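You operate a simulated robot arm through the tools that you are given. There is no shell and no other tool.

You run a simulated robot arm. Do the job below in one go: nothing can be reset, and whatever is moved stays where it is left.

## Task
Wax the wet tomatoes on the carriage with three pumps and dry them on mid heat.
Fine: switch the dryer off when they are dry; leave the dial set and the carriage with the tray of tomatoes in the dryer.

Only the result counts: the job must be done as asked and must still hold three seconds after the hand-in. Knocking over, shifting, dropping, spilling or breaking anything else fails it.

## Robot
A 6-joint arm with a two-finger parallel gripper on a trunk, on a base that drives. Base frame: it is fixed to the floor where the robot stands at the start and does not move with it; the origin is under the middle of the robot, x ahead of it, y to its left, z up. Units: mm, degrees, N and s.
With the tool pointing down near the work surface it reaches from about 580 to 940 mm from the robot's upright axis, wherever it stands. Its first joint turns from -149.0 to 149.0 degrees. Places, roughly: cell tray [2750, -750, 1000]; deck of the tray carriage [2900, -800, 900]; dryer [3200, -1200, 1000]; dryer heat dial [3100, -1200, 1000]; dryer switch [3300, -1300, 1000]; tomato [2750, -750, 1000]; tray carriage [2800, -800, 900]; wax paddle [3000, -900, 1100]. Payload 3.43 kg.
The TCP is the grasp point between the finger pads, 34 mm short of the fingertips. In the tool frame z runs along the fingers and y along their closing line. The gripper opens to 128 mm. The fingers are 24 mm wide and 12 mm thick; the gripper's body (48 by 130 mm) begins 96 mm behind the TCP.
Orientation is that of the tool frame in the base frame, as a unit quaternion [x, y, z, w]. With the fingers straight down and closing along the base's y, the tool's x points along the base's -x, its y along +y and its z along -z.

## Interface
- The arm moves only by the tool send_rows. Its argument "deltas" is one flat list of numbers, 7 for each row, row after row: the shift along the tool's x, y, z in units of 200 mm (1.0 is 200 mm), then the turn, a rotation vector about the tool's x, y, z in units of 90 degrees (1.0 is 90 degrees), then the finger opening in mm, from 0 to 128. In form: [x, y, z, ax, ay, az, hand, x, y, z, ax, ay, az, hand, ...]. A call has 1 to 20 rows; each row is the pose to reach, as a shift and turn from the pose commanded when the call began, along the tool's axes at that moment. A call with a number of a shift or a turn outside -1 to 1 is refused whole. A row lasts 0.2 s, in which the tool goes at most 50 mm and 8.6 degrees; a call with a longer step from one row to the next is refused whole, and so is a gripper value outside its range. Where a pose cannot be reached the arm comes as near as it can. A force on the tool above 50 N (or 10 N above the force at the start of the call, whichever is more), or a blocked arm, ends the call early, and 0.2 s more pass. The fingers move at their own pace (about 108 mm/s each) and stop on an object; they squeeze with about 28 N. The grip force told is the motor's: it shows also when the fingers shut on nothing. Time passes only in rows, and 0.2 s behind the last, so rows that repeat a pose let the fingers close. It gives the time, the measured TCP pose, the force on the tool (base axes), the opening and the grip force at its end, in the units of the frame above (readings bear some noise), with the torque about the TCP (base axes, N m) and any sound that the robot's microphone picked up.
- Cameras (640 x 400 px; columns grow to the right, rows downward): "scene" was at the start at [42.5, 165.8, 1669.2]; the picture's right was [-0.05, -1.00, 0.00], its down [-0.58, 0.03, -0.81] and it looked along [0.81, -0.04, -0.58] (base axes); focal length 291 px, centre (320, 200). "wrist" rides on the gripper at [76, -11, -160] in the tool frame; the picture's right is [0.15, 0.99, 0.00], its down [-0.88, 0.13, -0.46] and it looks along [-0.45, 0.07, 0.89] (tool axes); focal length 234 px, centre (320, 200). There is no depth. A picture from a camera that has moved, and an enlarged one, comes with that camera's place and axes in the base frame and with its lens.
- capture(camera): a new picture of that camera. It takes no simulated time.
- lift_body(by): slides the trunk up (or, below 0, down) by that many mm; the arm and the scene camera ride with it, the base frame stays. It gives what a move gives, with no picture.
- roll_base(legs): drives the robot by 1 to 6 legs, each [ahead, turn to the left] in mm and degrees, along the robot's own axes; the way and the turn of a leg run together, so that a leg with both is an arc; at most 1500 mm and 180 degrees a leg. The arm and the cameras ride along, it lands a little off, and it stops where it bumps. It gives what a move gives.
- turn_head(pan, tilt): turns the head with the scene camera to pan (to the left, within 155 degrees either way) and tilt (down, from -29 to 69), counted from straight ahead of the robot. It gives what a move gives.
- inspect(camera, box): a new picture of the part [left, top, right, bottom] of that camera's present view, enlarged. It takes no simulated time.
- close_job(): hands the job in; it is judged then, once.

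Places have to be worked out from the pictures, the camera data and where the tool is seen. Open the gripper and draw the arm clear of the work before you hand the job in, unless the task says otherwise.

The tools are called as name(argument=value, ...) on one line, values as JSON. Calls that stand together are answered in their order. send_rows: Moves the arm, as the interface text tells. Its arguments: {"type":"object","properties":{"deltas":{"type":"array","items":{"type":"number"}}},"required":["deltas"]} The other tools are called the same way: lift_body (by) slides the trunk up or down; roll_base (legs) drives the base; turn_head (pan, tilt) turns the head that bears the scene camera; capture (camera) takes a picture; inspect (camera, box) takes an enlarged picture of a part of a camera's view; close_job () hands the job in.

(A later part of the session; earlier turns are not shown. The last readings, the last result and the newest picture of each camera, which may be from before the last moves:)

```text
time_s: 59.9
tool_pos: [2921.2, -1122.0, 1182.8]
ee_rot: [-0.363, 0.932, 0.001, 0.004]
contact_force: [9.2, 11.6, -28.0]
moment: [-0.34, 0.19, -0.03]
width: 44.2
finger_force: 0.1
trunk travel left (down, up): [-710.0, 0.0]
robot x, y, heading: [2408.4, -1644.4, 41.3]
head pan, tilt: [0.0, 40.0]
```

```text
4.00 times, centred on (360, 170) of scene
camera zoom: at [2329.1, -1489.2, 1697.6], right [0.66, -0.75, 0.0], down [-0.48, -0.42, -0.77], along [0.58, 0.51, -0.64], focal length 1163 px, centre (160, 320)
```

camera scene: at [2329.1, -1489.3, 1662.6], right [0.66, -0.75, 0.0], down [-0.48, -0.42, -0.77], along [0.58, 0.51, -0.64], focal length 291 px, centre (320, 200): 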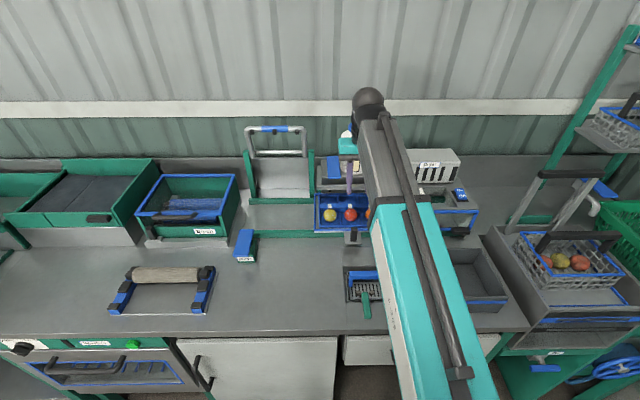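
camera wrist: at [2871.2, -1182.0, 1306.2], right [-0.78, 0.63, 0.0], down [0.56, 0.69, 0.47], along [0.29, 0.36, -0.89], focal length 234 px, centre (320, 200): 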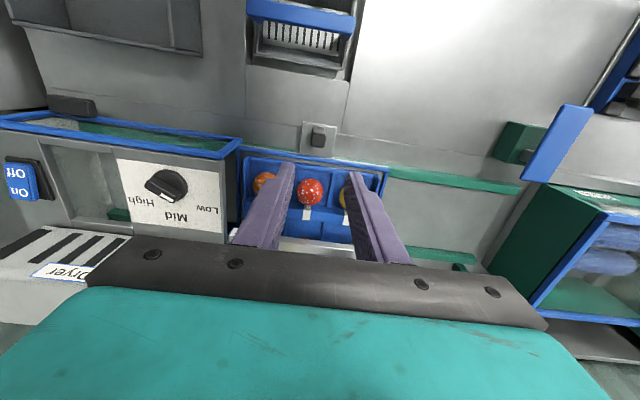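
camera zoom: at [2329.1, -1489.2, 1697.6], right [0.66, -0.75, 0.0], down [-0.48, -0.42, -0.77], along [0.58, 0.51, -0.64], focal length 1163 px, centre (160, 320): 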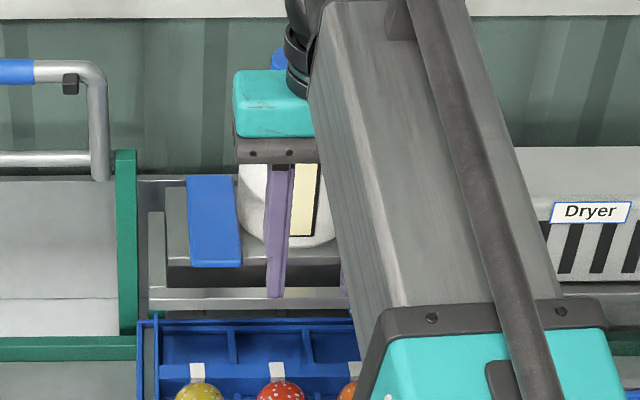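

Paddle top I triangulate at z ≈ 1090, spanning about 2719–2759 along the rail and 1514–1646 deep, carried at its rear. I move the tool over its front part and close the fingers.

send_rows(deltas=[0, 0, 0.02, 0, 0, 0, 40, -0.01, 0.004, 0.05, 0, 0, 0, 35, -0.03, 0.012, 0.08, 0, 0, 0, 30, -0.06, 0.025, 0.1, 0, 0, 0, 25, -0.1, 0.042, 0.1, 0, 0, 0, 20, -0.145, 0.06, 0.1, 0, 0, 0, 15, -0.19, 0.079, 0.1, 0, 0, 0, 10, -0.24, 0.1, 0.1, 0, 0, 0, 5, -0.29, 0.12, 0.1, 0, 0, 0, 0, -0.34, 0.141, 0.1, 0, 0, 0, 0, -0.39, 0.162, 0.1, 0, 0, 0, 0, -0.44, 0.183, 0.1, 0, 0, 0, 0, -0.49, 0.204, 0.1, 0, 0, 0, 0, -0.54, 0.224, 0.1, 0, 0, 0, 0, -0.59, 0.245, 0.1, 0, 0, 0, 0, -0.64, 0.266, 0.1, 0, 0, 0, 0, -0.685, 0.285, 0.1, 0, 0, 0, 0, -0.72, 0.299, 0.1, 0, 0, 0, 0, -0.745, 0.31, 0.1, 0, 0, 0, 0, -0.753, 0.313, 0.1, 0, 0, 0, 0])

capture(camera="scene")

inspect(camera="scene", box=[280, 100, 420, 220])

capture(camera="wrist")

```text
time_s: 64.1
tool_pos: [2990.4, -973.5, 1163.8]
ee_rot: [-0.362, 0.932, 0.001, 0.003]
contact_force: [0.1, 0.0, 0.4]
moment: [0.04, -0.02, -0.01]
width: 0.3
finger_force: 27.6
trunk travel left (down, up): [-710.0, 0.0]
robot x, y, heading: [2408.4, -1644.5, 41.1]
head pan, tilt: [0.0, 40.0]
```

```text
taken
camera scene: at [2329.1, -1489.3, 1697.6], right [0.66, -0.75, 0.0], down [-0.48, -0.42, -0.77], along [0.58, 0.51, -0.64], focal length 291 px, centre (320, 200)
```

scene: 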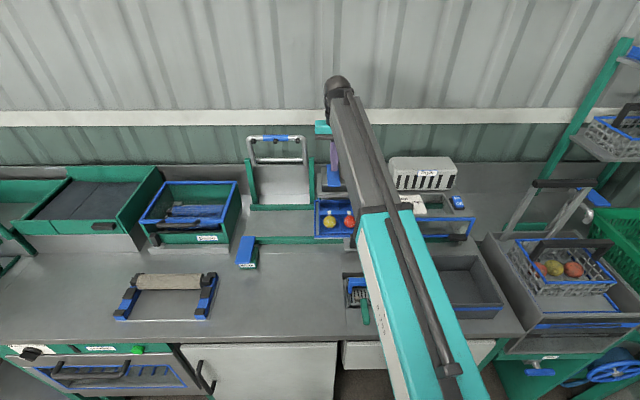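

```text
3.33 times, centred on (350, 160) of scene
camera zoom: at [2329.1, -1489.3, 1697.6], right [0.66, -0.75, 0.0], down [-0.48, -0.42, -0.77], along [0.58, 0.51, -0.64], focal length 970 px, centre (220, 333)
```

zoom: 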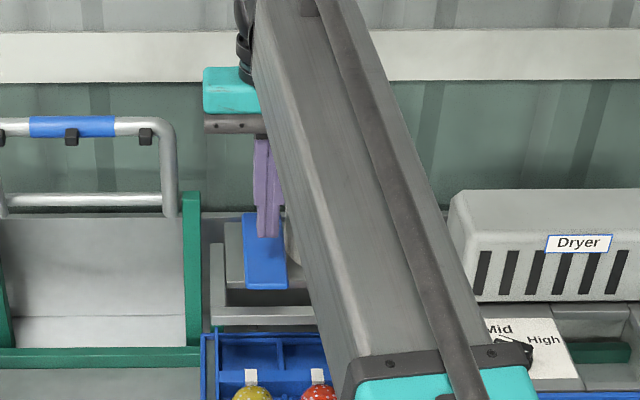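

```text
taken
camera wrist: at [2940.3, -1034.2, 1322.7], right [-0.78, 0.63, 0.0], down [0.56, 0.69, 0.46], along [0.29, 0.36, -0.89], focal length 234 px, centre (320, 200)
```

wrist: 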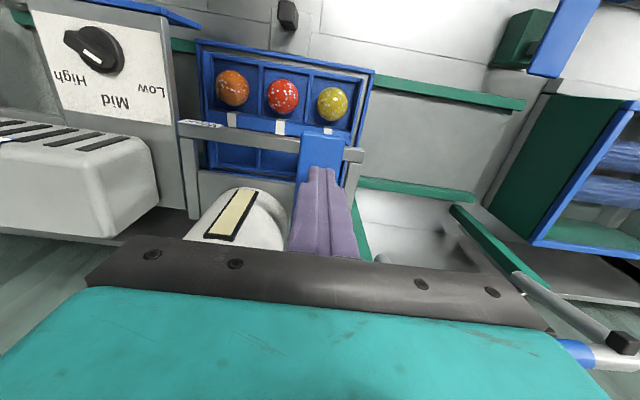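

The closed fingertips hover over the paddle's front half. I zoom on the wrist view to check where they will land.

inspect(camera="wrist", box=[160, 20, 420, 260])

```text
1.67 times, centred on (290, 140) of wrist
camera zoom: at [2940.3, -1034.2, 1322.7], right [-0.78, 0.63, 0.0], down [0.56, 0.69, 0.46], along [0.29, 0.36, -0.89], focal length 390 px, centre (370, 300)
```

zoom: 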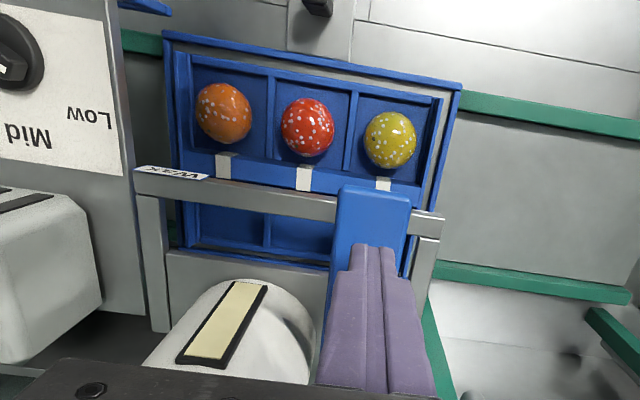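

The fingertips are about 55 mm behind the paddle's front edge… actually well on the plate, centred across it. I lower gently to about 15–20 mm below the expected contact height and read the force and sounds.

send_rows(deltas=[0, 0, 0.02, 0, 0, 0, 0, 0, 0, 0.05, 0, 0, 0, 0, 0, 0, 0.085, 0, 0, 0, 0, 0, 0, 0.12, 0, 0, 0, 0, 0, 0, 0.15, 0, 0, 0, 0, 0, 0, 0.175, 0, 0, 0, 0, 0, 0, 0.195, 0, 0, 0, 0, 0, 0, 0.21, 0, 0, 0, 0, 0, 0, 0.225, 0, 0, 0, 0, 0, 0, 0.24, 0, 0, 0, 0, 0, 0, 0.255, 0, 0, 0, 0])

inspect(camera="wrist", box=[160, 20, 420, 260])

inspect(camera="scene", box=[280, 100, 420, 220])

```text
time_s: 66.5
tool_pos: [2988.8, -975.9, 1111.6]
ee_rot: [-0.362, 0.932, 0.001, 0.003]
contact_force: [-1.8, -2.3, 4.7]
moment: [-0.04, 0.03, 0.0]
width: 0.0
finger_force: 28.3
trunk travel left (down, up): [-710.0, 0.0]
robot x, y, heading: [2412.6, -1645.7, 41.2]
head pan, tilt: [0.0, 40.0]
```

```text
1.67 times, centred on (290, 140) of wrist
camera zoom: at [2939.6, -1034.3, 1271.4], right [-0.78, 0.63, 0.0], down [0.56, 0.69, 0.46], along [0.29, 0.36, -0.89], focal length 390 px, centre (370, 300)
```

zoom: 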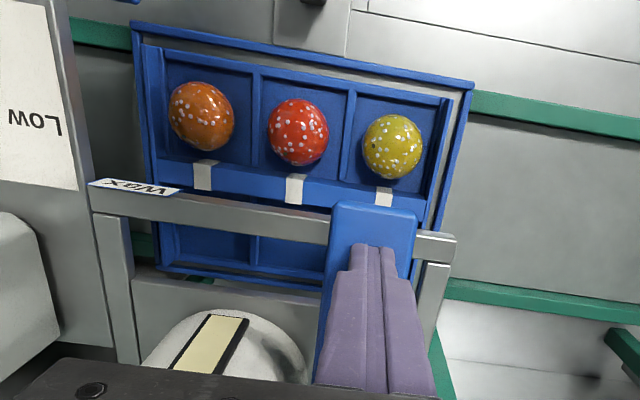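

```text
3.33 times, centred on (350, 160) of scene
camera zoom: at [2328.4, -1490.0, 1697.7], right [0.66, -0.75, 0.0], down [-0.48, -0.42, -0.77], along [0.58, 0.51, -0.64], focal length 970 px, centre (220, 333)
```

zoom: 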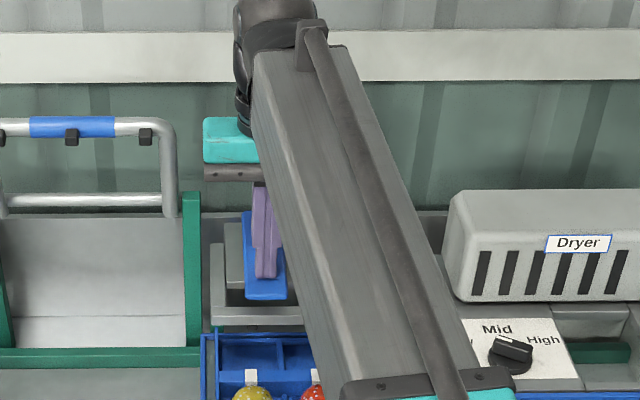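

Contact is made (about 5 N) and the paddle has begun to go down, no sound yet. I press on in small steps to find its end.

send_rows(deltas=[0, 0, 0.015, 0, 0, 0, 0, 0, 0, 0.03, 0, 0, 0, 0, 0, 0, 0.045, 0, 0, 0, 0, 0, 0, 0.06, 0, 0, 0, 0])

inspect(camera="wrist", box=[160, 20, 420, 260])

```text
time_s: 67.5
tool_pos: [2988.7, -973.8, 1101.5]
ee_rot: [-0.362, 0.932, 0.001, 0.003]
contact_force: [1.2, -2.0, 6.9]
moment: [-0.01, -0.11, 0.01]
width: 0.2
finger_force: 28.5
trunk travel left (down, up): [-710.0, 0.0]
robot x, y, heading: [2414.8, -1639.2, 41.5]
head pan, tilt: [0.0, 40.0]
```

```text
1.67 times, centred on (290, 140) of wrist
camera zoom: at [2939.4, -1034.4, 1260.2], right [-0.78, 0.63, 0.0], down [0.56, 0.69, 0.46], along [0.29, 0.36, -0.89], focal length 390 px, centre (370, 300)
```

zoom: 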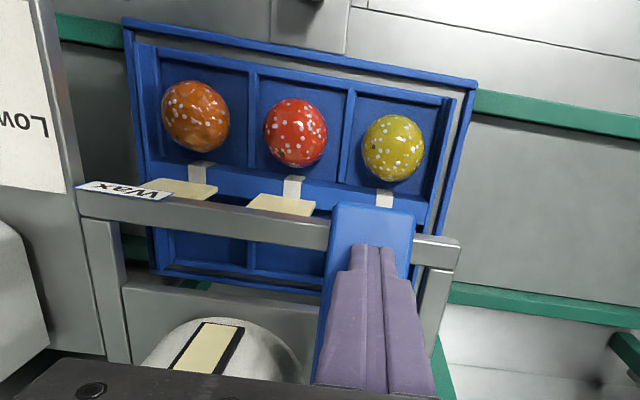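

A first pump evidently fired: cream wax patches have appeared behind the tomatoes. I release fully and look.

send_rows(deltas=[0, 0, -0.03, 0, 0, 0, 0, 0, 0, -0.065, 0, 0, 0, 0, 0, 0, -0.105, 0, 0, 0, 0, 0, 0, -0.14, 0, 0, 0, 0, 0, 0, -0.165, 0, 0, 0, 0, 0, 0, -0.18, 0, 0, 0, 0, 0, 0, -0.18, 0, 0, 0, 0])

inspect(camera="wrist", box=[160, 20, 420, 260])

```text
time_s: 69.1
tool_pos: [2988.8, -974.8, 1136.2]
ee_rot: [-0.362, 0.932, 0.001, 0.004]
contact_force: [-0.3, 0.9, 0.5]
moment: [-0.01, 0.0, -0.04]
width: 0.0
finger_force: 28.0
trunk travel left (down, up): [-710.0, 0.0]
robot x, y, heading: [2411.3, -1643.2, 41.3]
head pan, tilt: [0.0, 40.0]
```

```text
1.67 times, centred on (290, 140) of wrist
camera zoom: at [2940.1, -1034.6, 1295.9], right [-0.78, 0.63, 0.0], down [0.56, 0.69, 0.46], along [0.29, 0.36, -0.89], focal length 390 px, centre (370, 300)
```

zoom: 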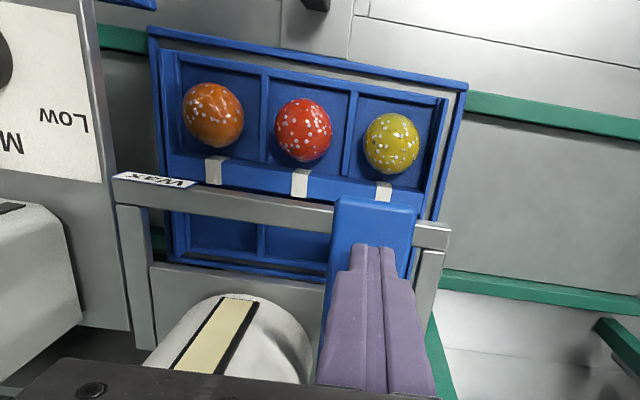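

The patches show only while the pump is pressed, so that was pump one and the paddle is back up. I do the second press to the same depth.

send_rows(deltas=[0, 0, 0.02, 0, 0, 0, 0, 0, 0, 0.05, 0, 0, 0, 0, 0, 0, 0.08, 0, 0, 0, 0, 0, 0, 0.11, 0, 0, 0, 0, 0, 0, 0.135, 0, 0, 0, 0, 0, 0, 0.155, 0, 0, 0, 0, 0, 0, 0.17, 0, 0, 0, 0, 0, 0, 0.18, 0, 0, 0, 0, 0, 0, 0.185, 0, 0, 0, 0])

inspect(camera="wrist", box=[160, 20, 420, 260])

```text
time_s: 71.1
tool_pos: [2989.3, -974.6, 1102.0]
ee_rot: [-0.363, 0.932, 0.001, 0.004]
contact_force: [-5.3, -3.3, 6.8]
moment: [-0.07, 0.09, 0.01]
width: 0.1
finger_force: 27.9
trunk travel left (down, up): [-710.0, 0.0]
robot x, y, heading: [2409.2, -1643.5, 41.0]
head pan, tilt: [0.0, 40.0]
```

```text
1.67 times, centred on (290, 140) of wrist
camera zoom: at [2939.2, -1034.7, 1259.6], right [-0.78, 0.63, 0.0], down [0.56, 0.69, 0.46], along [0.29, 0.36, -0.89], focal length 390 px, centre (370, 300)
```

zoom: 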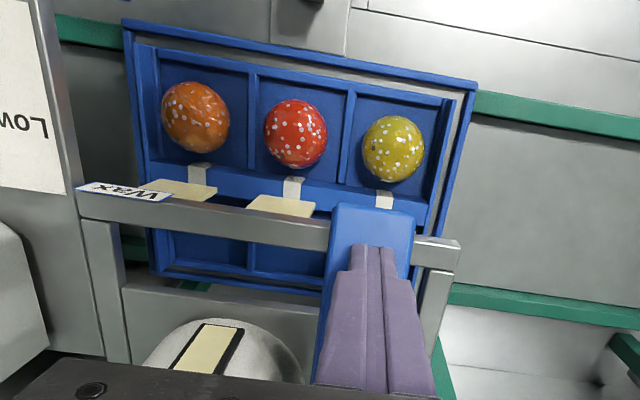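

Second pump shows the patches again. I zoom closely to see what the patches do to the tomatoes while it is pressed.

inspect(camera="wrist", box=[190, 60, 360, 160])

inspect(camera="scene", box=[300, 150, 380, 250])

```text
3.76 times, centred on (275, 110) of wrist
camera zoom: at [2939.2, -1034.7, 1259.6], right [-0.78, 0.63, 0.0], down [0.56, 0.69, 0.46], along [0.29, 0.36, -0.89], focal length 882 px, centre (489, 539)
```

zoom: 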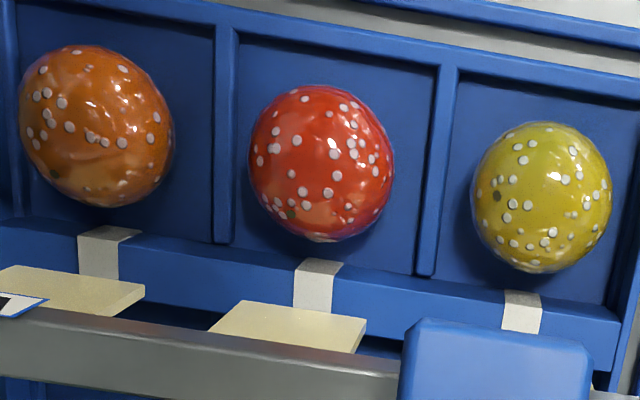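

```text
4.00 times, centred on (340, 200) of scene
camera zoom: at [2327.8, -1490.4, 1697.7], right [0.66, -0.75, 0.0], down [-0.48, -0.42, -0.77], along [0.58, 0.51, -0.64], focal length 1163 px, centre (240, 200)
```

zoom: 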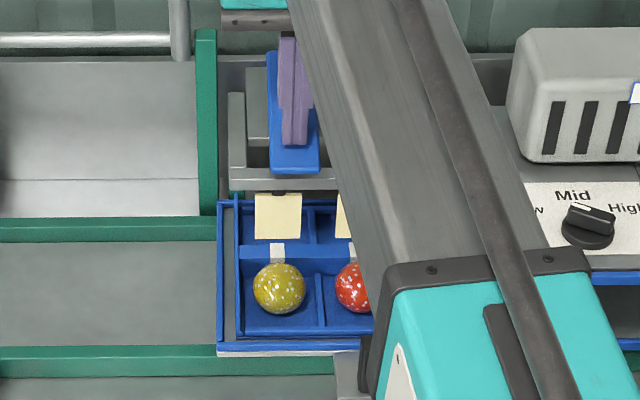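

The wax fans line up with each tomato column, so alignment is good. I release fully, then press the third and last time.

send_rows(deltas=[0, 0, -0.03, 0, 0, 0, 0, 0, 0, -0.065, 0, 0, 0, 0, 0, 0, -0.105, 0, 0, 0, 0, 0, 0, -0.14, 0, 0, 0, 0, 0, 0, -0.165, 0, 0, 0, 0, 0, 0, -0.18, 0, 0, 0, 0, 0, 0, -0.18, 0, 0, 0, 0])

inspect(camera="wrist", box=[160, 20, 420, 260])

send_rows(deltas=[0, 0, 0.02, 0, 0, 0, 0, 0, 0, 0.05, 0, 0, 0, 0, 0, 0, 0.08, 0, 0, 0, 0, 0, 0, 0.11, 0, 0, 0, 0, 0, 0, 0.135, 0, 0, 0, 0, 0, 0, 0.155, 0, 0, 0, 0, 0, 0, 0.17, 0, 0, 0, 0, 0, 0, 0.18, 0, 0, 0, 0, 0, 0, 0.185, 0, 0, 0, 0])

inspect(camera="wrist", box=[160, 20, 420, 260])

```text
time_s: 72.7
tool_pos: [2990.0, -973.6, 1135.0]
ee_rot: [-0.362, 0.932, 0.002, 0.003]
contact_force: [0.3, 0.4, -0.7]
moment: [-0.01, 0.0, -0.02]
width: 0.1
finger_force: 28.9
trunk travel left (down, up): [-710.0, 0.0]
robot x, y, heading: [2411.6, -1642.3, 41.0]
head pan, tilt: [0.0, 40.0]
```

```text
1.67 times, centred on (290, 140) of wrist
camera zoom: at [2940.3, -1033.6, 1294.3], right [-0.78, 0.63, 0.0], down [0.56, 0.69, 0.46], along [0.29, 0.36, -0.89], focal length 390 px, centre (370, 300)
```

zoom: 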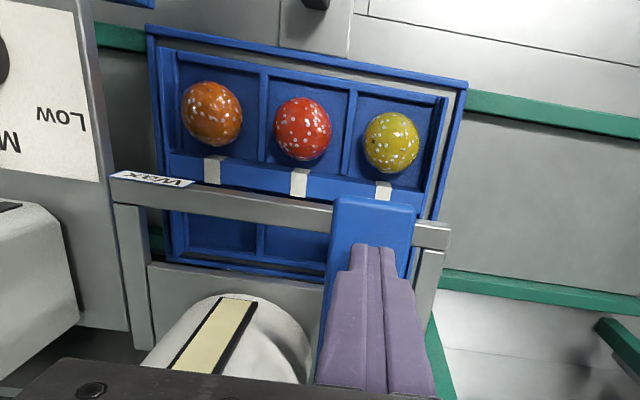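

```text
time_s: 74.7
tool_pos: [2991.0, -974.4, 1097.5]
ee_rot: [-0.363, 0.932, 0.002, 0.005]
contact_force: [-4.1, -3.3, 6.9]
moment: [-0.03, 0.09, -0.03]
width: 0.0
finger_force: 27.9
trunk travel left (down, up): [-710.0, 0.0]
robot x, y, heading: [2416.0, -1644.7, 41.3]
head pan, tilt: [0.0, 40.0]
```

```text
1.67 times, centred on (290, 140) of wrist
camera zoom: at [2939.8, -1034.9, 1258.3], right [-0.78, 0.63, 0.0], down [0.56, 0.69, 0.46], along [0.29, 0.36, -0.89], focal length 390 px, centre (370, 300)
```

zoom: 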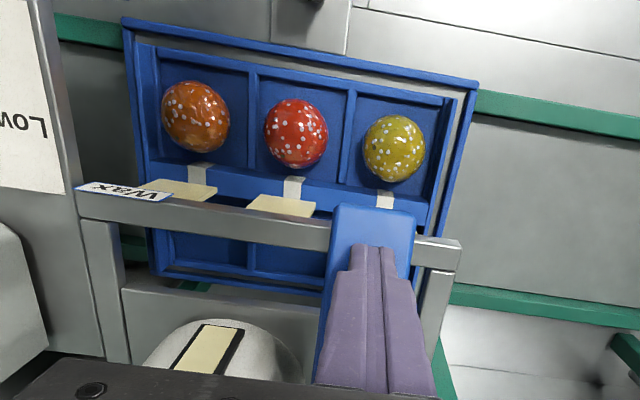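

Third pump done. I release upward, then travel toward the dial with the fingers opening, staying clear of the bottle.

send_rows(deltas=[0, 0, -0.03, 0, 0, 0, 0, 0, 0, -0.07, 0, 0, 0, 0, 0, 0, -0.115, 0, 0, 0, 0, 0, 0, -0.16, 0, 0, 0, 0, 0, 0, -0.2, 0, 0, 0, 0, 0.01, -0.01, -0.225, 0, 0, 0, 0, 0.04, -0.03, -0.235, 0, 0, 0, 0, 0.08, -0.07, -0.24, 0, 0, 0, 10, 0.12, -0.12, -0.24, 0, 0, 0, 20, 0.16, -0.18, -0.24, 0, 0, 0, 30, 0.2, -0.24, -0.24, 0, 0, 0, 40, 0.24, -0.3, -0.24, 0, 0, 0, 50, 0.28, -0.36, -0.24, 0, 0, 0, 60, 0.31, -0.42, -0.24, 0, 0, 0, 70, 0.33, -0.48, -0.24, 0, 0, 0, 70, 0.33, -0.54, -0.24, 0, 0, 0, 70, 0.33, -0.6, -0.24, 0, 0, 0, 70, 0.33, -0.65, -0.24, 0, 0, 0, 70, 0.33, -0.69, -0.24, 0, 0, 0, 70, 0.33, -0.7, -0.24, 0, 0, 0, 70])

capture(camera="wrist")

```text
time_s: 78.9
tool_pos: [3035.7, -1121.6, 1145.2]
ee_rot: [-0.362, 0.932, 0.001, 0.003]
contact_force: [0.0, -0.2, -0.1]
moment: [-0.02, 0.02, -0.04]
width: 70.2
finger_force: 0.1
trunk travel left (down, up): [-710.0, 0.0]
robot x, y, heading: [2409.7, -1639.7, 41.2]
head pan, tilt: [0.0, 40.0]
```

```text
taken
camera wrist: at [2986.0, -1181.8, 1304.9], right [-0.78, 0.63, 0.0], down [0.56, 0.69, 0.46], along [0.29, 0.36, -0.89], focal length 234 px, centre (320, 200)
```

wrist: 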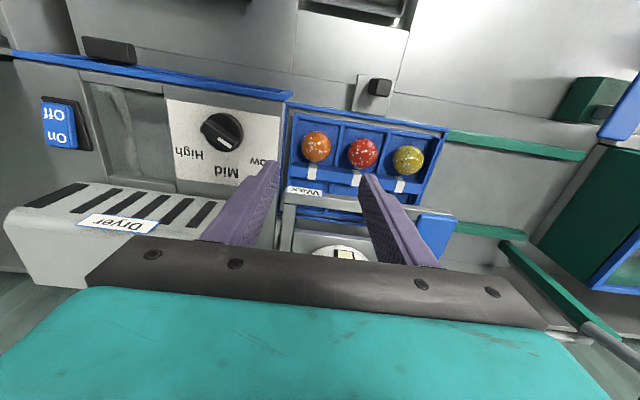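

Paddle released and clear. I zoom on the dial and switch from here to read the pointer and place them.

inspect(camera="wrist", box=[150, 80, 290, 200])

inspect(camera="wrist", box=[0, 20, 180, 180])

```text
3.33 times, centred on (220, 140) of wrist
camera zoom: at [2986.0, -1181.8, 1304.9], right [-0.78, 0.63, 0.0], down [0.56, 0.69, 0.46], along [0.29, 0.36, -0.89], focal length 781 px, centre (653, 400)
```

zoom: 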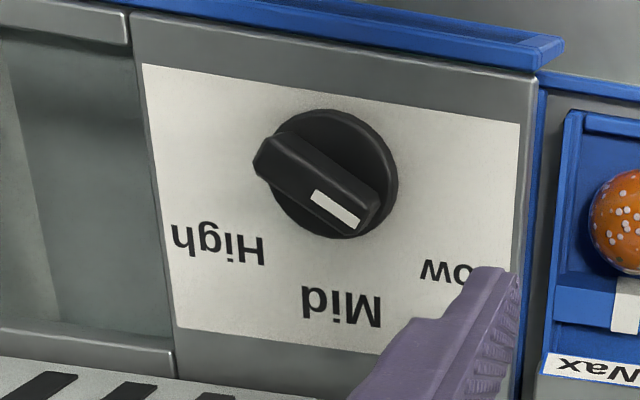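

```text
2.50 times, centred on (90, 100) of wrist
camera zoom: at [2986.0, -1181.8, 1304.9], right [-0.78, 0.63, 0.0], down [0.56, 0.69, 0.46], along [0.29, 0.36, -0.89], focal length 585 px, centre (895, 450)
```

zoom: 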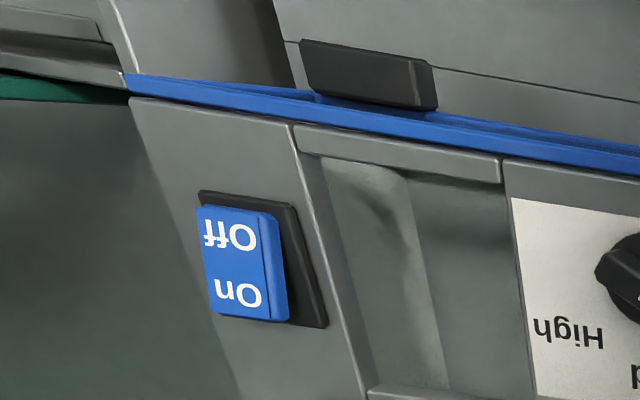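

The pointer's white tick is at about -60° (the Low side) and Mid is straight back, so it needs a 60° clockwise turn. Knob centre is about (3110, -1209), top z ≈ 1037; I move above it and turn the gripper +60° so the fingers straddle the bar.

send_rows(deltas=[0, -0.011, 0.005, 0, 0, -0.013, 70, 0.001, -0.034, 0.015, 0, 0, -0.04, 68, 0.002, -0.063, 0.028, 0, 0, -0.073, 66, 0.004, -0.097, 0.043, 0, 0, -0.113, 64, 0.005, -0.131, 0.058, 0, 0, -0.153, 62, 0.007, -0.165, 0.073, 0, 0, -0.193, 60, 0.008, -0.199, 0.088, 0, 0, -0.233, 58, 0.009, -0.233, 0.103, 0, 0, -0.273, 56, 0.011, -0.267, 0.118, 0, 0, -0.313, 54, 0.012, -0.302, 0.133, 0, 0, -0.354, 52, 0.014, -0.336, 0.148, 0, 0, -0.394, 50, 0.015, -0.37, 0.163, 0, 0, -0.434, 48, 0.016, -0.404, 0.178, 0, 0, -0.474, 46, 0.018, -0.438, 0.193, 0, 0, -0.514, 44, 0.019, -0.472, 0.208, 0, 0, -0.554, 42, 0.02, -0.501, 0.22, 0, 0, -0.587, 40, 0.021, -0.529, 0.233, 0, 0, -0.62, 40, 0.022, -0.552, 0.243, 0, 0, -0.647, 40, 0.023, -0.569, 0.25, 0, 0, -0.667, 40, 0.023, -0.569, 0.25, 0, 0, -0.667, 40])

capture(camera="wrist")

inspect(camera="wrist", box=[220, 80, 420, 260])

```text
time_s: 83.1
tool_pos: [3110.0, -1208.7, 1096.6]
ee_rot: [0.781, -0.624, 0.0, -0.004]
contact_force: [-0.9, -0.4, -0.3]
moment: [0.02, 0.02, -0.02]
width: 40.0
finger_force: 0.0
trunk travel left (down, up): [-710.0, 0.0]
robot x, y, heading: [2410.5, -1641.8, 41.4]
head pan, tilt: [0.0, 40.0]
```

```text
taken
camera wrist: at [3135.4, -1280.9, 1255.4], right [-0.93, -0.36, -0.01], down [-0.32, 0.83, 0.46], along [-0.16, 0.43, -0.89], focal length 234 px, centre (320, 200)
```

wrist: 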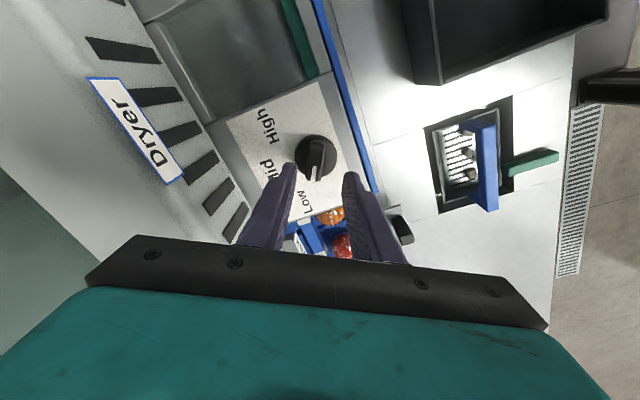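

```text
2.22 times, centred on (320, 170) of wrist
camera zoom: at [3135.4, -1280.9, 1255.4], right [-0.93, -0.36, -0.01], down [-0.32, 0.83, 0.46], along [-0.16, 0.43, -0.89], focal length 520 px, centre (320, 267)
```

zoom: 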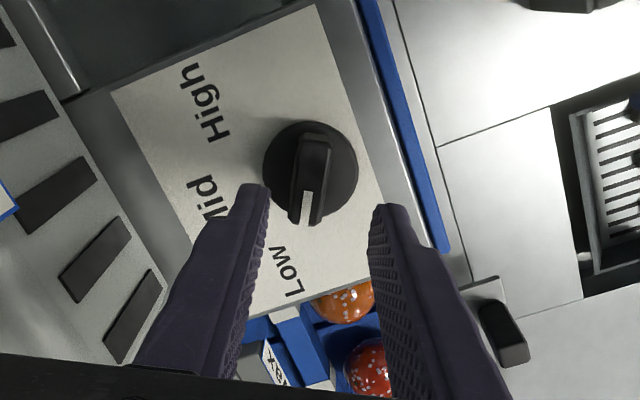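

The fingers are parallel to the bar within a few degrees; the bar sits about 4–5 mm off the middle. I correct and come down until the tips are level with the knob top, then recheck.

send_rows(deltas=[0.005, -0.004, 0.015, 0, 0, 0, 40, 0.01, -0.008, 0.035, 0, 0, 0, 40, 0.015, -0.012, 0.06, 0, 0, 0, 40, 0.019, -0.017, 0.085, 0, 0, 0, 40, 0.019, -0.017, 0.105, 0, 0, 0, 40, 0.019, -0.017, 0.12, 0, 0, 0, 40])

inspect(camera="wrist", box=[220, 100, 420, 260])

```text
time_s: 84.5
tool_pos: [3113.3, -1212.5, 1070.2]
ee_rot: [0.779, -0.627, 0.001, -0.004]
contact_force: [0.9, 0.2, 0.2]
moment: [0.0, -0.03, 0.0]
width: 40.1
finger_force: 0.1
trunk travel left (down, up): [-710.0, 0.0]
robot x, y, heading: [2411.6, -1643.6, 41.3]
head pan, tilt: [0.0, 40.0]
```

```text
2.50 times, centred on (320, 180) of wrist
camera zoom: at [3139.5, -1283.7, 1231.1], right [-0.93, -0.36, -0.01], down [-0.32, 0.83, 0.46], along [-0.16, 0.43, -0.89], focal length 585 px, centre (320, 250)
```

zoom: 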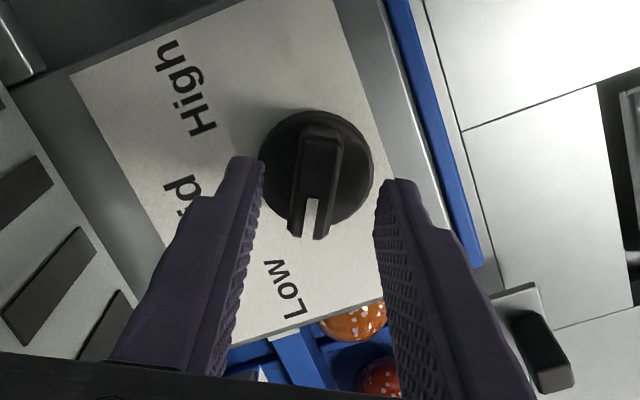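

Tips are level with the knob top and centred within 1–2 mm. I go down 13 mm more and close on the bar.

send_rows(deltas=[0, -0.004, 0.015, 0, 0, 0, 40, 0.003, -0.008, 0.035, 0, 0, 0, 40, 0.005, -0.008, 0.052, 0, 0, 0, 40, 0.005, -0.008, 0.065, 0, 0, 0, 40, 0.005, -0.008, 0.065, 0, 0, 0, 30, 0.005, -0.008, 0.065, 0, 0, 0, 20, 0.005, -0.008, 0.065, 0, 0, 0, 14, 0.005, -0.008, 0.065, 0, 0, 0, 10, 0.005, -0.008, 0.065, 0, 0, 0, 10])

inspect(camera="wrist", box=[220, 100, 420, 260])

```text
time_s: 86.5
tool_pos: [3116.1, -1212.7, 1058.4]
ee_rot: [0.78, -0.626, 0.001, -0.005]
contact_force: [-0.7, 0.0, -0.9]
moment: [-0.09, 0.37, -0.4]
width: 16.0
finger_force: 45.3
trunk travel left (down, up): [-710.0, 0.0]
robot x, y, heading: [2409.8, -1640.8, 41.4]
head pan, tilt: [0.0, 40.0]
```

```text
2.50 times, centred on (320, 180) of wrist
camera zoom: at [3141.7, -1284.4, 1218.1], right [-0.93, -0.36, -0.01], down [-0.32, 0.83, 0.46], along [-0.16, 0.43, -0.89], focal length 585 px, centre (320, 250)
```

zoom: 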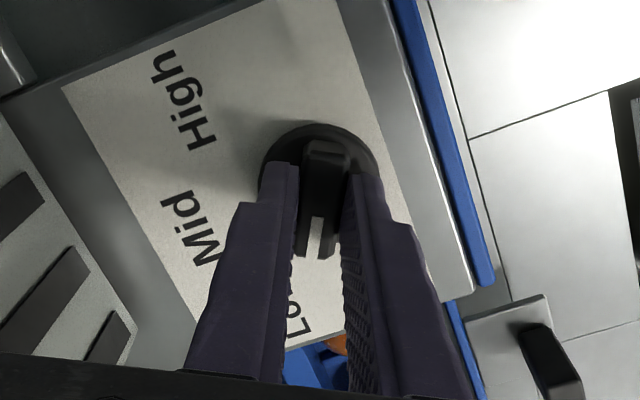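

The bar is held (16 mm wide). I turn it clockwise 60° toward Mid in small steps.

send_rows(deltas=[0, 0, 0, 0, 0, 0.02, 10, 0, 0, 0, 0, 0, 0.055, 10, 0, 0, 0, 0, 0, 0.1, 10, 0, 0, 0, 0, 0, 0.15, 10, 0, 0, 0, 0, 0, 0.2, 10, 0, 0, 0, 0, 0, 0.25, 10, 0, 0, 0, 0, 0, 0.3, 10, 0, 0, 0, 0, 0, 0.35, 10, 0, 0, 0, 0, 0, 0.4, 10, 0, 0, 0, 0, 0, 0.45, 10, 0, 0, 0, 0, 0, 0.5, 10, 0, 0, 0, 0, 0, 0.55, 10, 0, 0, 0, 0, 0, 0.6, 10, 0, 0, 0, 0, 0, 0.64, 10, 0, 0, 0, 0, 0, 0.667, 10, 0, 0, 0, 0, 0, 0.667, 10])

capture(camera="wrist")

inspect(camera="wrist", box=[220, 100, 420, 260])

```text
time_s: 89.9
tool_pos: [3112.9, -1211.5, 1058.9]
ee_rot: [-0.363, 0.932, 0.001, 0.003]
contact_force: [-19.1, -5.5, -19.3]
moment: [0.63, -0.3, 0.03]
width: 16.0
finger_force: 44.9
trunk travel left (down, up): [-710.0, 0.0]
robot x, y, heading: [2410.8, -1641.6, 41.2]
head pan, tilt: [0.0, 40.0]
```

```text
taken
camera wrist: at [3064.6, -1271.6, 1217.9], right [-0.78, 0.63, 0.0], down [0.56, 0.69, 0.46], along [0.29, 0.36, -0.89], focal length 234 px, centre (320, 200)
```

wrist: 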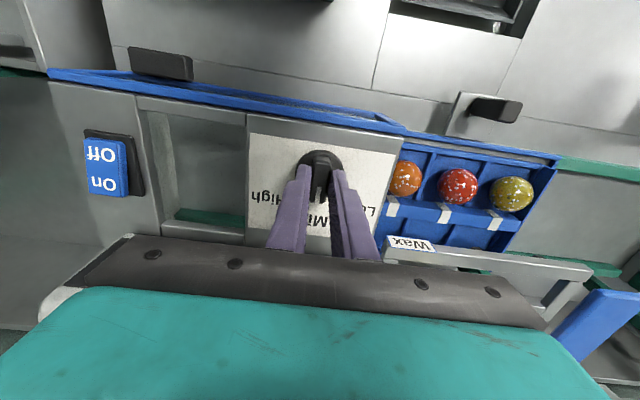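

```text
2.50 times, centred on (320, 180) of wrist
camera zoom: at [3064.6, -1271.6, 1217.9], right [-0.78, 0.63, 0.0], down [0.56, 0.69, 0.46], along [0.29, 0.36, -0.89], focal length 585 px, centre (320, 250)
```

zoom: 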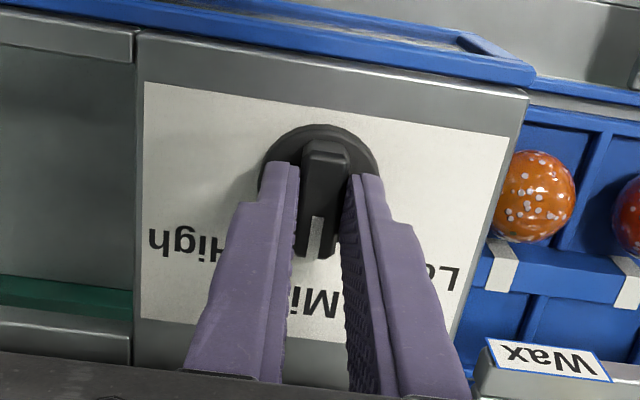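

The pointer now faces Mid. I open, lift clear and check the dial.

send_rows(deltas=[0, 0, 0, 0, 0, 0, 20, 0, 0, 0, 0, 0, 0, 28, 0, 0, 0, 0, 0, 0, 40, 0, 0, 0, 0, 0, 0, 40, 0, 0, -0.02, 0, 0, 0, 40, 0, 0, -0.05, 0, 0, 0, 40, 0, 0, -0.09, 0, 0, 0, 40, 0, 0, -0.14, 0, 0, 0, 40, 0, 0, -0.19, 0, 0, 0, 40, 0, 0, -0.24, 0, 0, 0, 40, 0, 0, -0.28, 0, 0, 0, 40, 0, 0, -0.31, 0, 0, 0, 40, 0, 0, -0.33, 0, 0, 0, 40, 0, 0, -0.34, 0, 0, 0, 40])

capture(camera="wrist")

inspect(camera="wrist", box=[240, 60, 400, 200])

```text
time_s: 92.9
tool_pos: [3114.9, -1212.6, 1126.5]
ee_rot: [-0.363, 0.932, 0.001, 0.004]
contact_force: [0.4, 1.5, 1.0]
moment: [-0.02, -0.01, 0.0]
width: 40.0
finger_force: 0.1
trunk travel left (down, up): [-710.0, 0.0]
robot x, y, heading: [2412.3, -1639.1, 41.3]
head pan, tilt: [0.0, 40.0]
```

```text
taken
camera wrist: at [3065.0, -1272.2, 1285.9], right [-0.78, 0.63, 0.0], down [0.56, 0.69, 0.46], along [0.29, 0.36, -0.89], focal length 234 px, centre (320, 200)
```

wrist: 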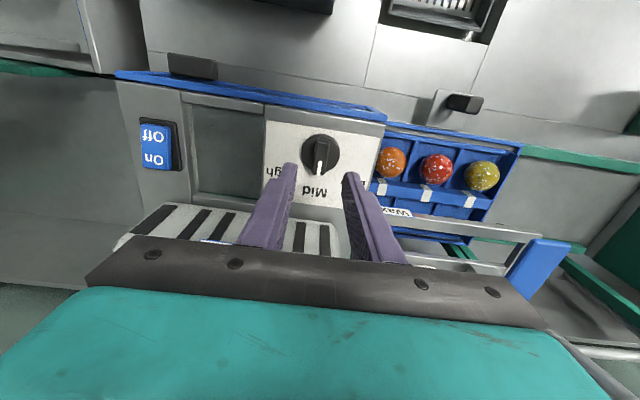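

```text
2.86 times, centred on (320, 130) of wrist
camera zoom: at [3065.0, -1272.2, 1285.9], right [-0.78, 0.63, 0.0], down [0.56, 0.69, 0.46], along [0.29, 0.36, -0.89], focal length 669 px, centre (320, 400)
```

zoom: 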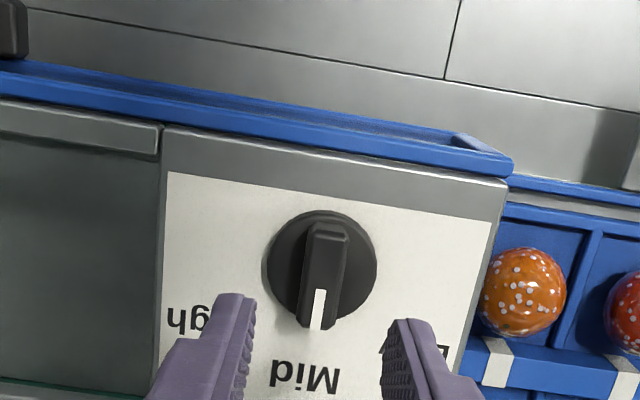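

The dial's tick points straight at Mid. I now go back to the carriage post (about rail coordinate 2802) to push the carriage into the dryer.

send_rows(deltas=[0.004, 0.01, 0, 0, 0, 0, 44, 0.017, 0.039, 0, 0, 0, 0, 44, 0.034, 0.079, 0, 0, 0, 0, 44, 0.056, 0.128, 0, 0, 0, 0, 44, 0.08, 0.182, 0, 0, 0, 0, 44, 0.105, 0.241, 0, 0, 0, 0, 44, 0.131, 0.3, 0, 0, 0, 0, 44, 0.157, 0.36, 0, 0, 0, 0, 44, 0.183, 0.419, 0, 0, 0, 0, 44, 0.209, 0.478, 0, 0, 0, 0, 44, 0.234, 0.537, 0, 0, 0, 0, 44, 0.26, 0.596, 0, 0, 0, 0, 44, 0.286, 0.655, 0, 0, 0, 0, 44, 0.312, 0.714, 0, 0, 0, 0, 44, 0.338, 0.773, 0, 0, 0, 0, 44, 0.361, 0.827, 0, 0, 0, 0, 44, 0.383, 0.877, 0, 0, 0, 0, 44, 0.402, 0.921, 0, 0, 0, 0, 44, 0.419, 0.96, 0, 0, 0, 0, 44, 0.43, 0.985, 0, 0, 0, 0, 44])

capture(camera="wrist")

inspect(camera="wrist", box=[200, 60, 460, 260])

capture(camera="scene")

```text
time_s: 97.1
tool_pos: [2918.9, -1126.0, 1125.8]
ee_rot: [-0.363, 0.932, 0.001, 0.003]
contact_force: [0.2, -0.1, -0.3]
moment: [-0.02, 0.0, 0.04]
width: 44.3
finger_force: 0.0
trunk travel left (down, up): [-710.0, 0.0]
robot x, y, heading: [2414.2, -1644.4, 41.3]
head pan, tilt: [0.0, 40.0]
```

```text
taken
camera wrist: at [2868.8, -1185.8, 1285.4], right [-0.78, 0.63, 0.0], down [0.56, 0.69, 0.46], along [0.29, 0.36, -0.89], focal length 234 px, centre (320, 200)
```

wrist: 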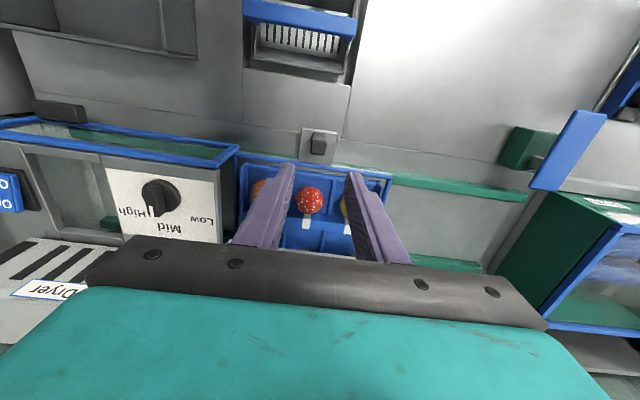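

```text
2.00 times, centred on (330, 160) of wrist
camera zoom: at [2868.8, -1185.8, 1285.4], right [-0.78, 0.63, 0.0], down [0.56, 0.69, 0.46], along [0.29, 0.36, -0.89], focal length 468 px, centre (300, 280)
```

zoom: 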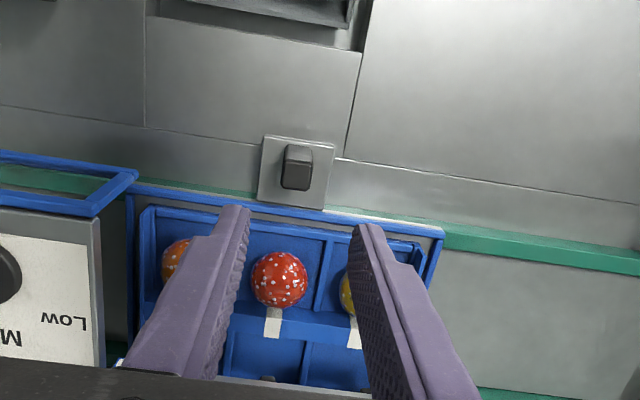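

```text
taken
camera scene: at [2329.0, -1489.3, 1697.6], right [0.66, -0.75, 0.0], down [-0.48, -0.42, -0.77], along [0.58, 0.51, -0.64], focal length 291 px, centre (320, 200)
```

scene: 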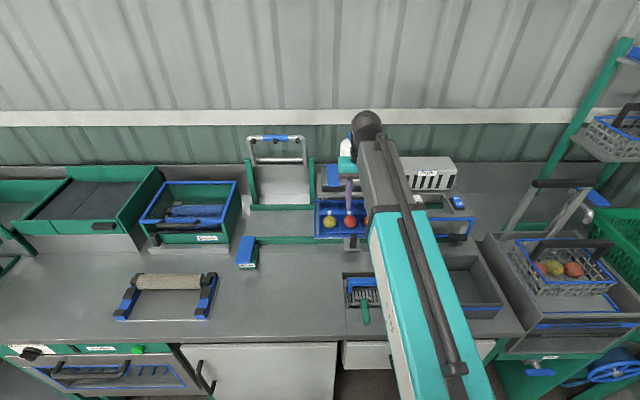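

Post is at rail coordinate 2802.5, right between the fingers (TCP 2803). I lower to z ≈ 952 around it.

send_rows(deltas=[0, 0, 0.01, 0, 0, 0, 44, 0, 0, 0.035, 0, 0, 0, 44, 0, 0, 0.07, 0, 0, 0, 44, 0, 0, 0.115, 0, 0, 0, 44, 0, 0, 0.165, 0, 0, 0, 44, 0, 0, 0.22, 0, 0, 0, 44, 0, 0, 0.275, 0, 0, 0, 44, 0, 0, 0.33, 0, 0, 0, 44, 0, 0, 0.385, 0, 0, 0, 44, 0, 0, 0.44, 0, 0, 0, 44, 0, 0, 0.495, 0, 0, 0, 44, 0, 0, 0.55, 0, 0, 0, 44, 0, 0, 0.605, 0, 0, 0, 44, 0, 0, 0.66, 0, 0, 0, 44, 0, 0, 0.71, 0, 0, 0, 44, 0, 0, 0.755, 0, 0, 0, 44, 0, 0, 0.795, 0, 0, 0, 44, 0, 0, 0.83, 0, 0, 0, 44, 0, 0, 0.855, 0, 0, 0, 44, 0, 0, 0.865, 0, 0, 0, 44])

inspect(camera="wrist", box=[60, 80, 400, 270])

```text
time_s: 101.3
tool_pos: [2920.8, -1123.8, 953.3]
ee_rot: [-0.363, 0.932, 0.0, 0.004]
contact_force: [-0.6, 0.1, -0.4]
moment: [0.01, 0.01, -0.02]
width: 44.1
finger_force: 0.2
trunk travel left (down, up): [-710.0, 0.0]
robot x, y, heading: [2411.0, -1643.4, 41.1]
head pan, tilt: [0.0, 40.0]
```

```text
1.88 times, centred on (230, 175) of wrist
camera zoom: at [2870.1, -1184.4, 1112.3], right [-0.78, 0.63, 0.0], down [0.56, 0.69, 0.46], along [0.29, 0.36, -0.89], focal length 441 px, centre (489, 247)
```

zoom: 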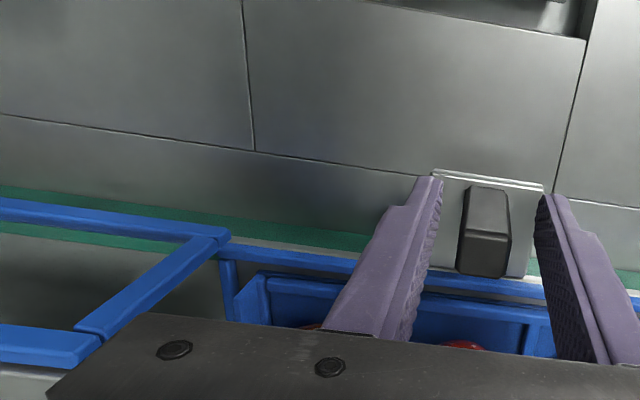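

The post's rear face and the dryer frame seem to clear each other by several millimetres. I keep the fingers 3 mm further out and push 150 mm toward the dryer, slowly.

send_rows(deltas=[0.005, -0.01, 0, 0, 0, 0, 44, 0.01, -0.03, 0, 0, 0, 0, 44, 0.015, -0.055, 0, 0, 0, 0, 44, 0.015, -0.085, 0, 0, 0, 0, 44, 0.015, -0.12, 0, 0, 0, 0, 44, 0.015, -0.16, 0, 0, 0, 0, 44, 0.015, -0.2, 0, 0, 0, 0, 44, 0.015, -0.24, 0, 0, 0, 0, 44, 0.015, -0.28, 0, 0, 0, 0, 44, 0.015, -0.32, 0, 0, 0, 0, 44, 0.015, -0.36, 0, 0, 0, 0, 44, 0.015, -0.4, 0, 0, 0, 0, 44, 0.015, -0.44, 0, 0, 0, 0, 44, 0.015, -0.48, 0, 0, 0, 0, 44, 0.015, -0.52, 0, 0, 0, 0, 44, 0.015, -0.56, 0, 0, 0, 0, 44, 0.015, -0.6, 0, 0, 0, 0, 44, 0.015, -0.64, 0, 0, 0, 0, 44, 0.015, -0.67, 0, 0, 0, 0, 44, 0.015, -0.685, 0, 0, 0, 0, 44])

capture(camera="wrist")

inspect(camera="wrist", box=[60, 80, 400, 270])

capture(camera="scene")

```text
time_s: 105.5
tool_pos: [3010.0, -1227.4, 952.6]
ee_rot: [-0.363, 0.932, 0.001, 0.004]
contact_force: [-2.0, 1.5, 1.2]
moment: [0.04, 0.07, 0.03]
width: 45.3
finger_force: 1.2
trunk travel left (down, up): [-710.0, 0.0]
robot x, y, heading: [2411.2, -1645.4, 41.5]
head pan, tilt: [0.0, 40.0]
```

```text
taken
camera wrist: at [2960.6, -1287.2, 1112.5], right [-0.78, 0.63, 0.0], down [0.56, 0.69, 0.46], along [0.29, 0.36, -0.89], focal length 234 px, centre (320, 200)
```

wrist: 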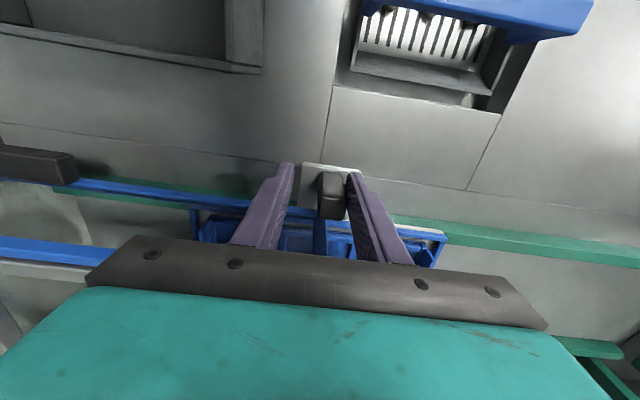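

```text
1.88 times, centred on (230, 175) of wrist
camera zoom: at [2960.6, -1287.2, 1112.5], right [-0.78, 0.63, 0.0], down [0.56, 0.69, 0.46], along [0.29, 0.36, -0.89], focal length 441 px, centre (489, 247)
```

zoom: 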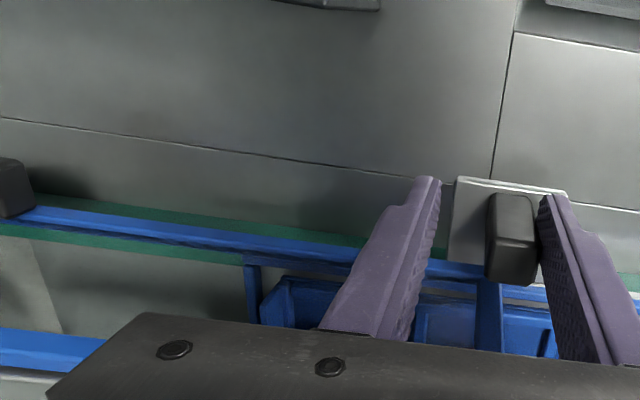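

```text
taken
camera scene: at [2328.8, -1489.2, 1697.6], right [0.66, -0.75, 0.0], down [-0.48, -0.42, -0.77], along [0.58, 0.51, -0.64], focal length 291 px, centre (320, 200)
```

scene: 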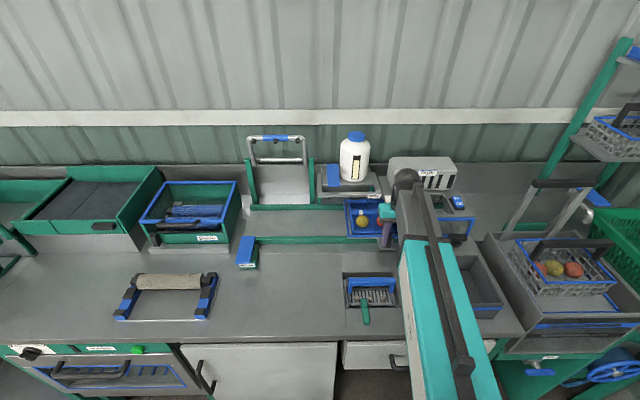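

The tray is entering the dryer with about 2.5 N and the post is passing in front of the frame's edge. I continue 60 mm and check.

send_rows(deltas=[0, -0.01, 0, 0, 0, 0, 44, 0, -0.03, 0, 0, 0, 0, 44, 0, -0.055, 0, 0, 0, 0, 44, 0, -0.085, 0, 0, 0, 0, 44, 0, -0.12, 0, 0, 0, 0, 44, 0, -0.155, 0, 0, 0, 0, 44, 0, -0.19, 0, 0, 0, 0, 44, 0, -0.225, 0, 0, 0, 0, 44, 0, -0.255, 0, 0, 0, 0, 44, 0, -0.28, 0, 0, 0, 0, 44, 0, -0.295, 0, 0, 0, 0, 44, 0, -0.3, 0, 0, 0, 0, 44])

inspect(camera="wrist", box=[60, 80, 400, 270])

```text
time_s: 108.1
tool_pos: [3049.6, -1271.7, 952.9]
ee_rot: [-0.363, 0.932, 0.002, 0.004]
contact_force: [-1.2, 1.0, -0.7]
moment: [0.06, 0.07, 0.03]
width: 45.8
finger_force: 1.1
trunk travel left (down, up): [-710.0, 0.0]
robot x, y, heading: [2410.0, -1646.6, 41.1]
head pan, tilt: [0.0, 40.0]
```

```text
1.88 times, centred on (230, 175) of wrist
camera zoom: at [3000.2, -1331.7, 1112.7], right [-0.78, 0.63, 0.0], down [0.56, 0.69, 0.46], along [0.29, 0.36, -0.89], focal length 441 px, centre (489, 247)
```

zoom: 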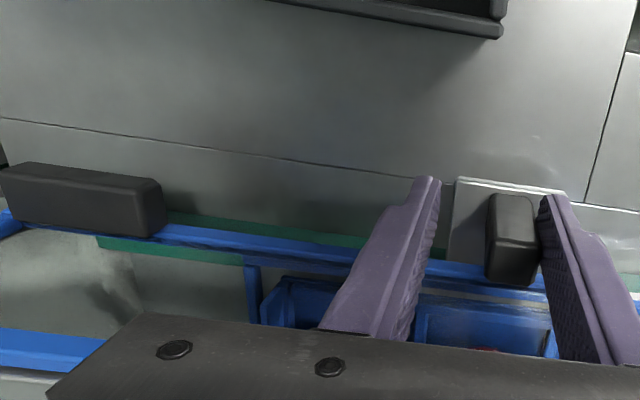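

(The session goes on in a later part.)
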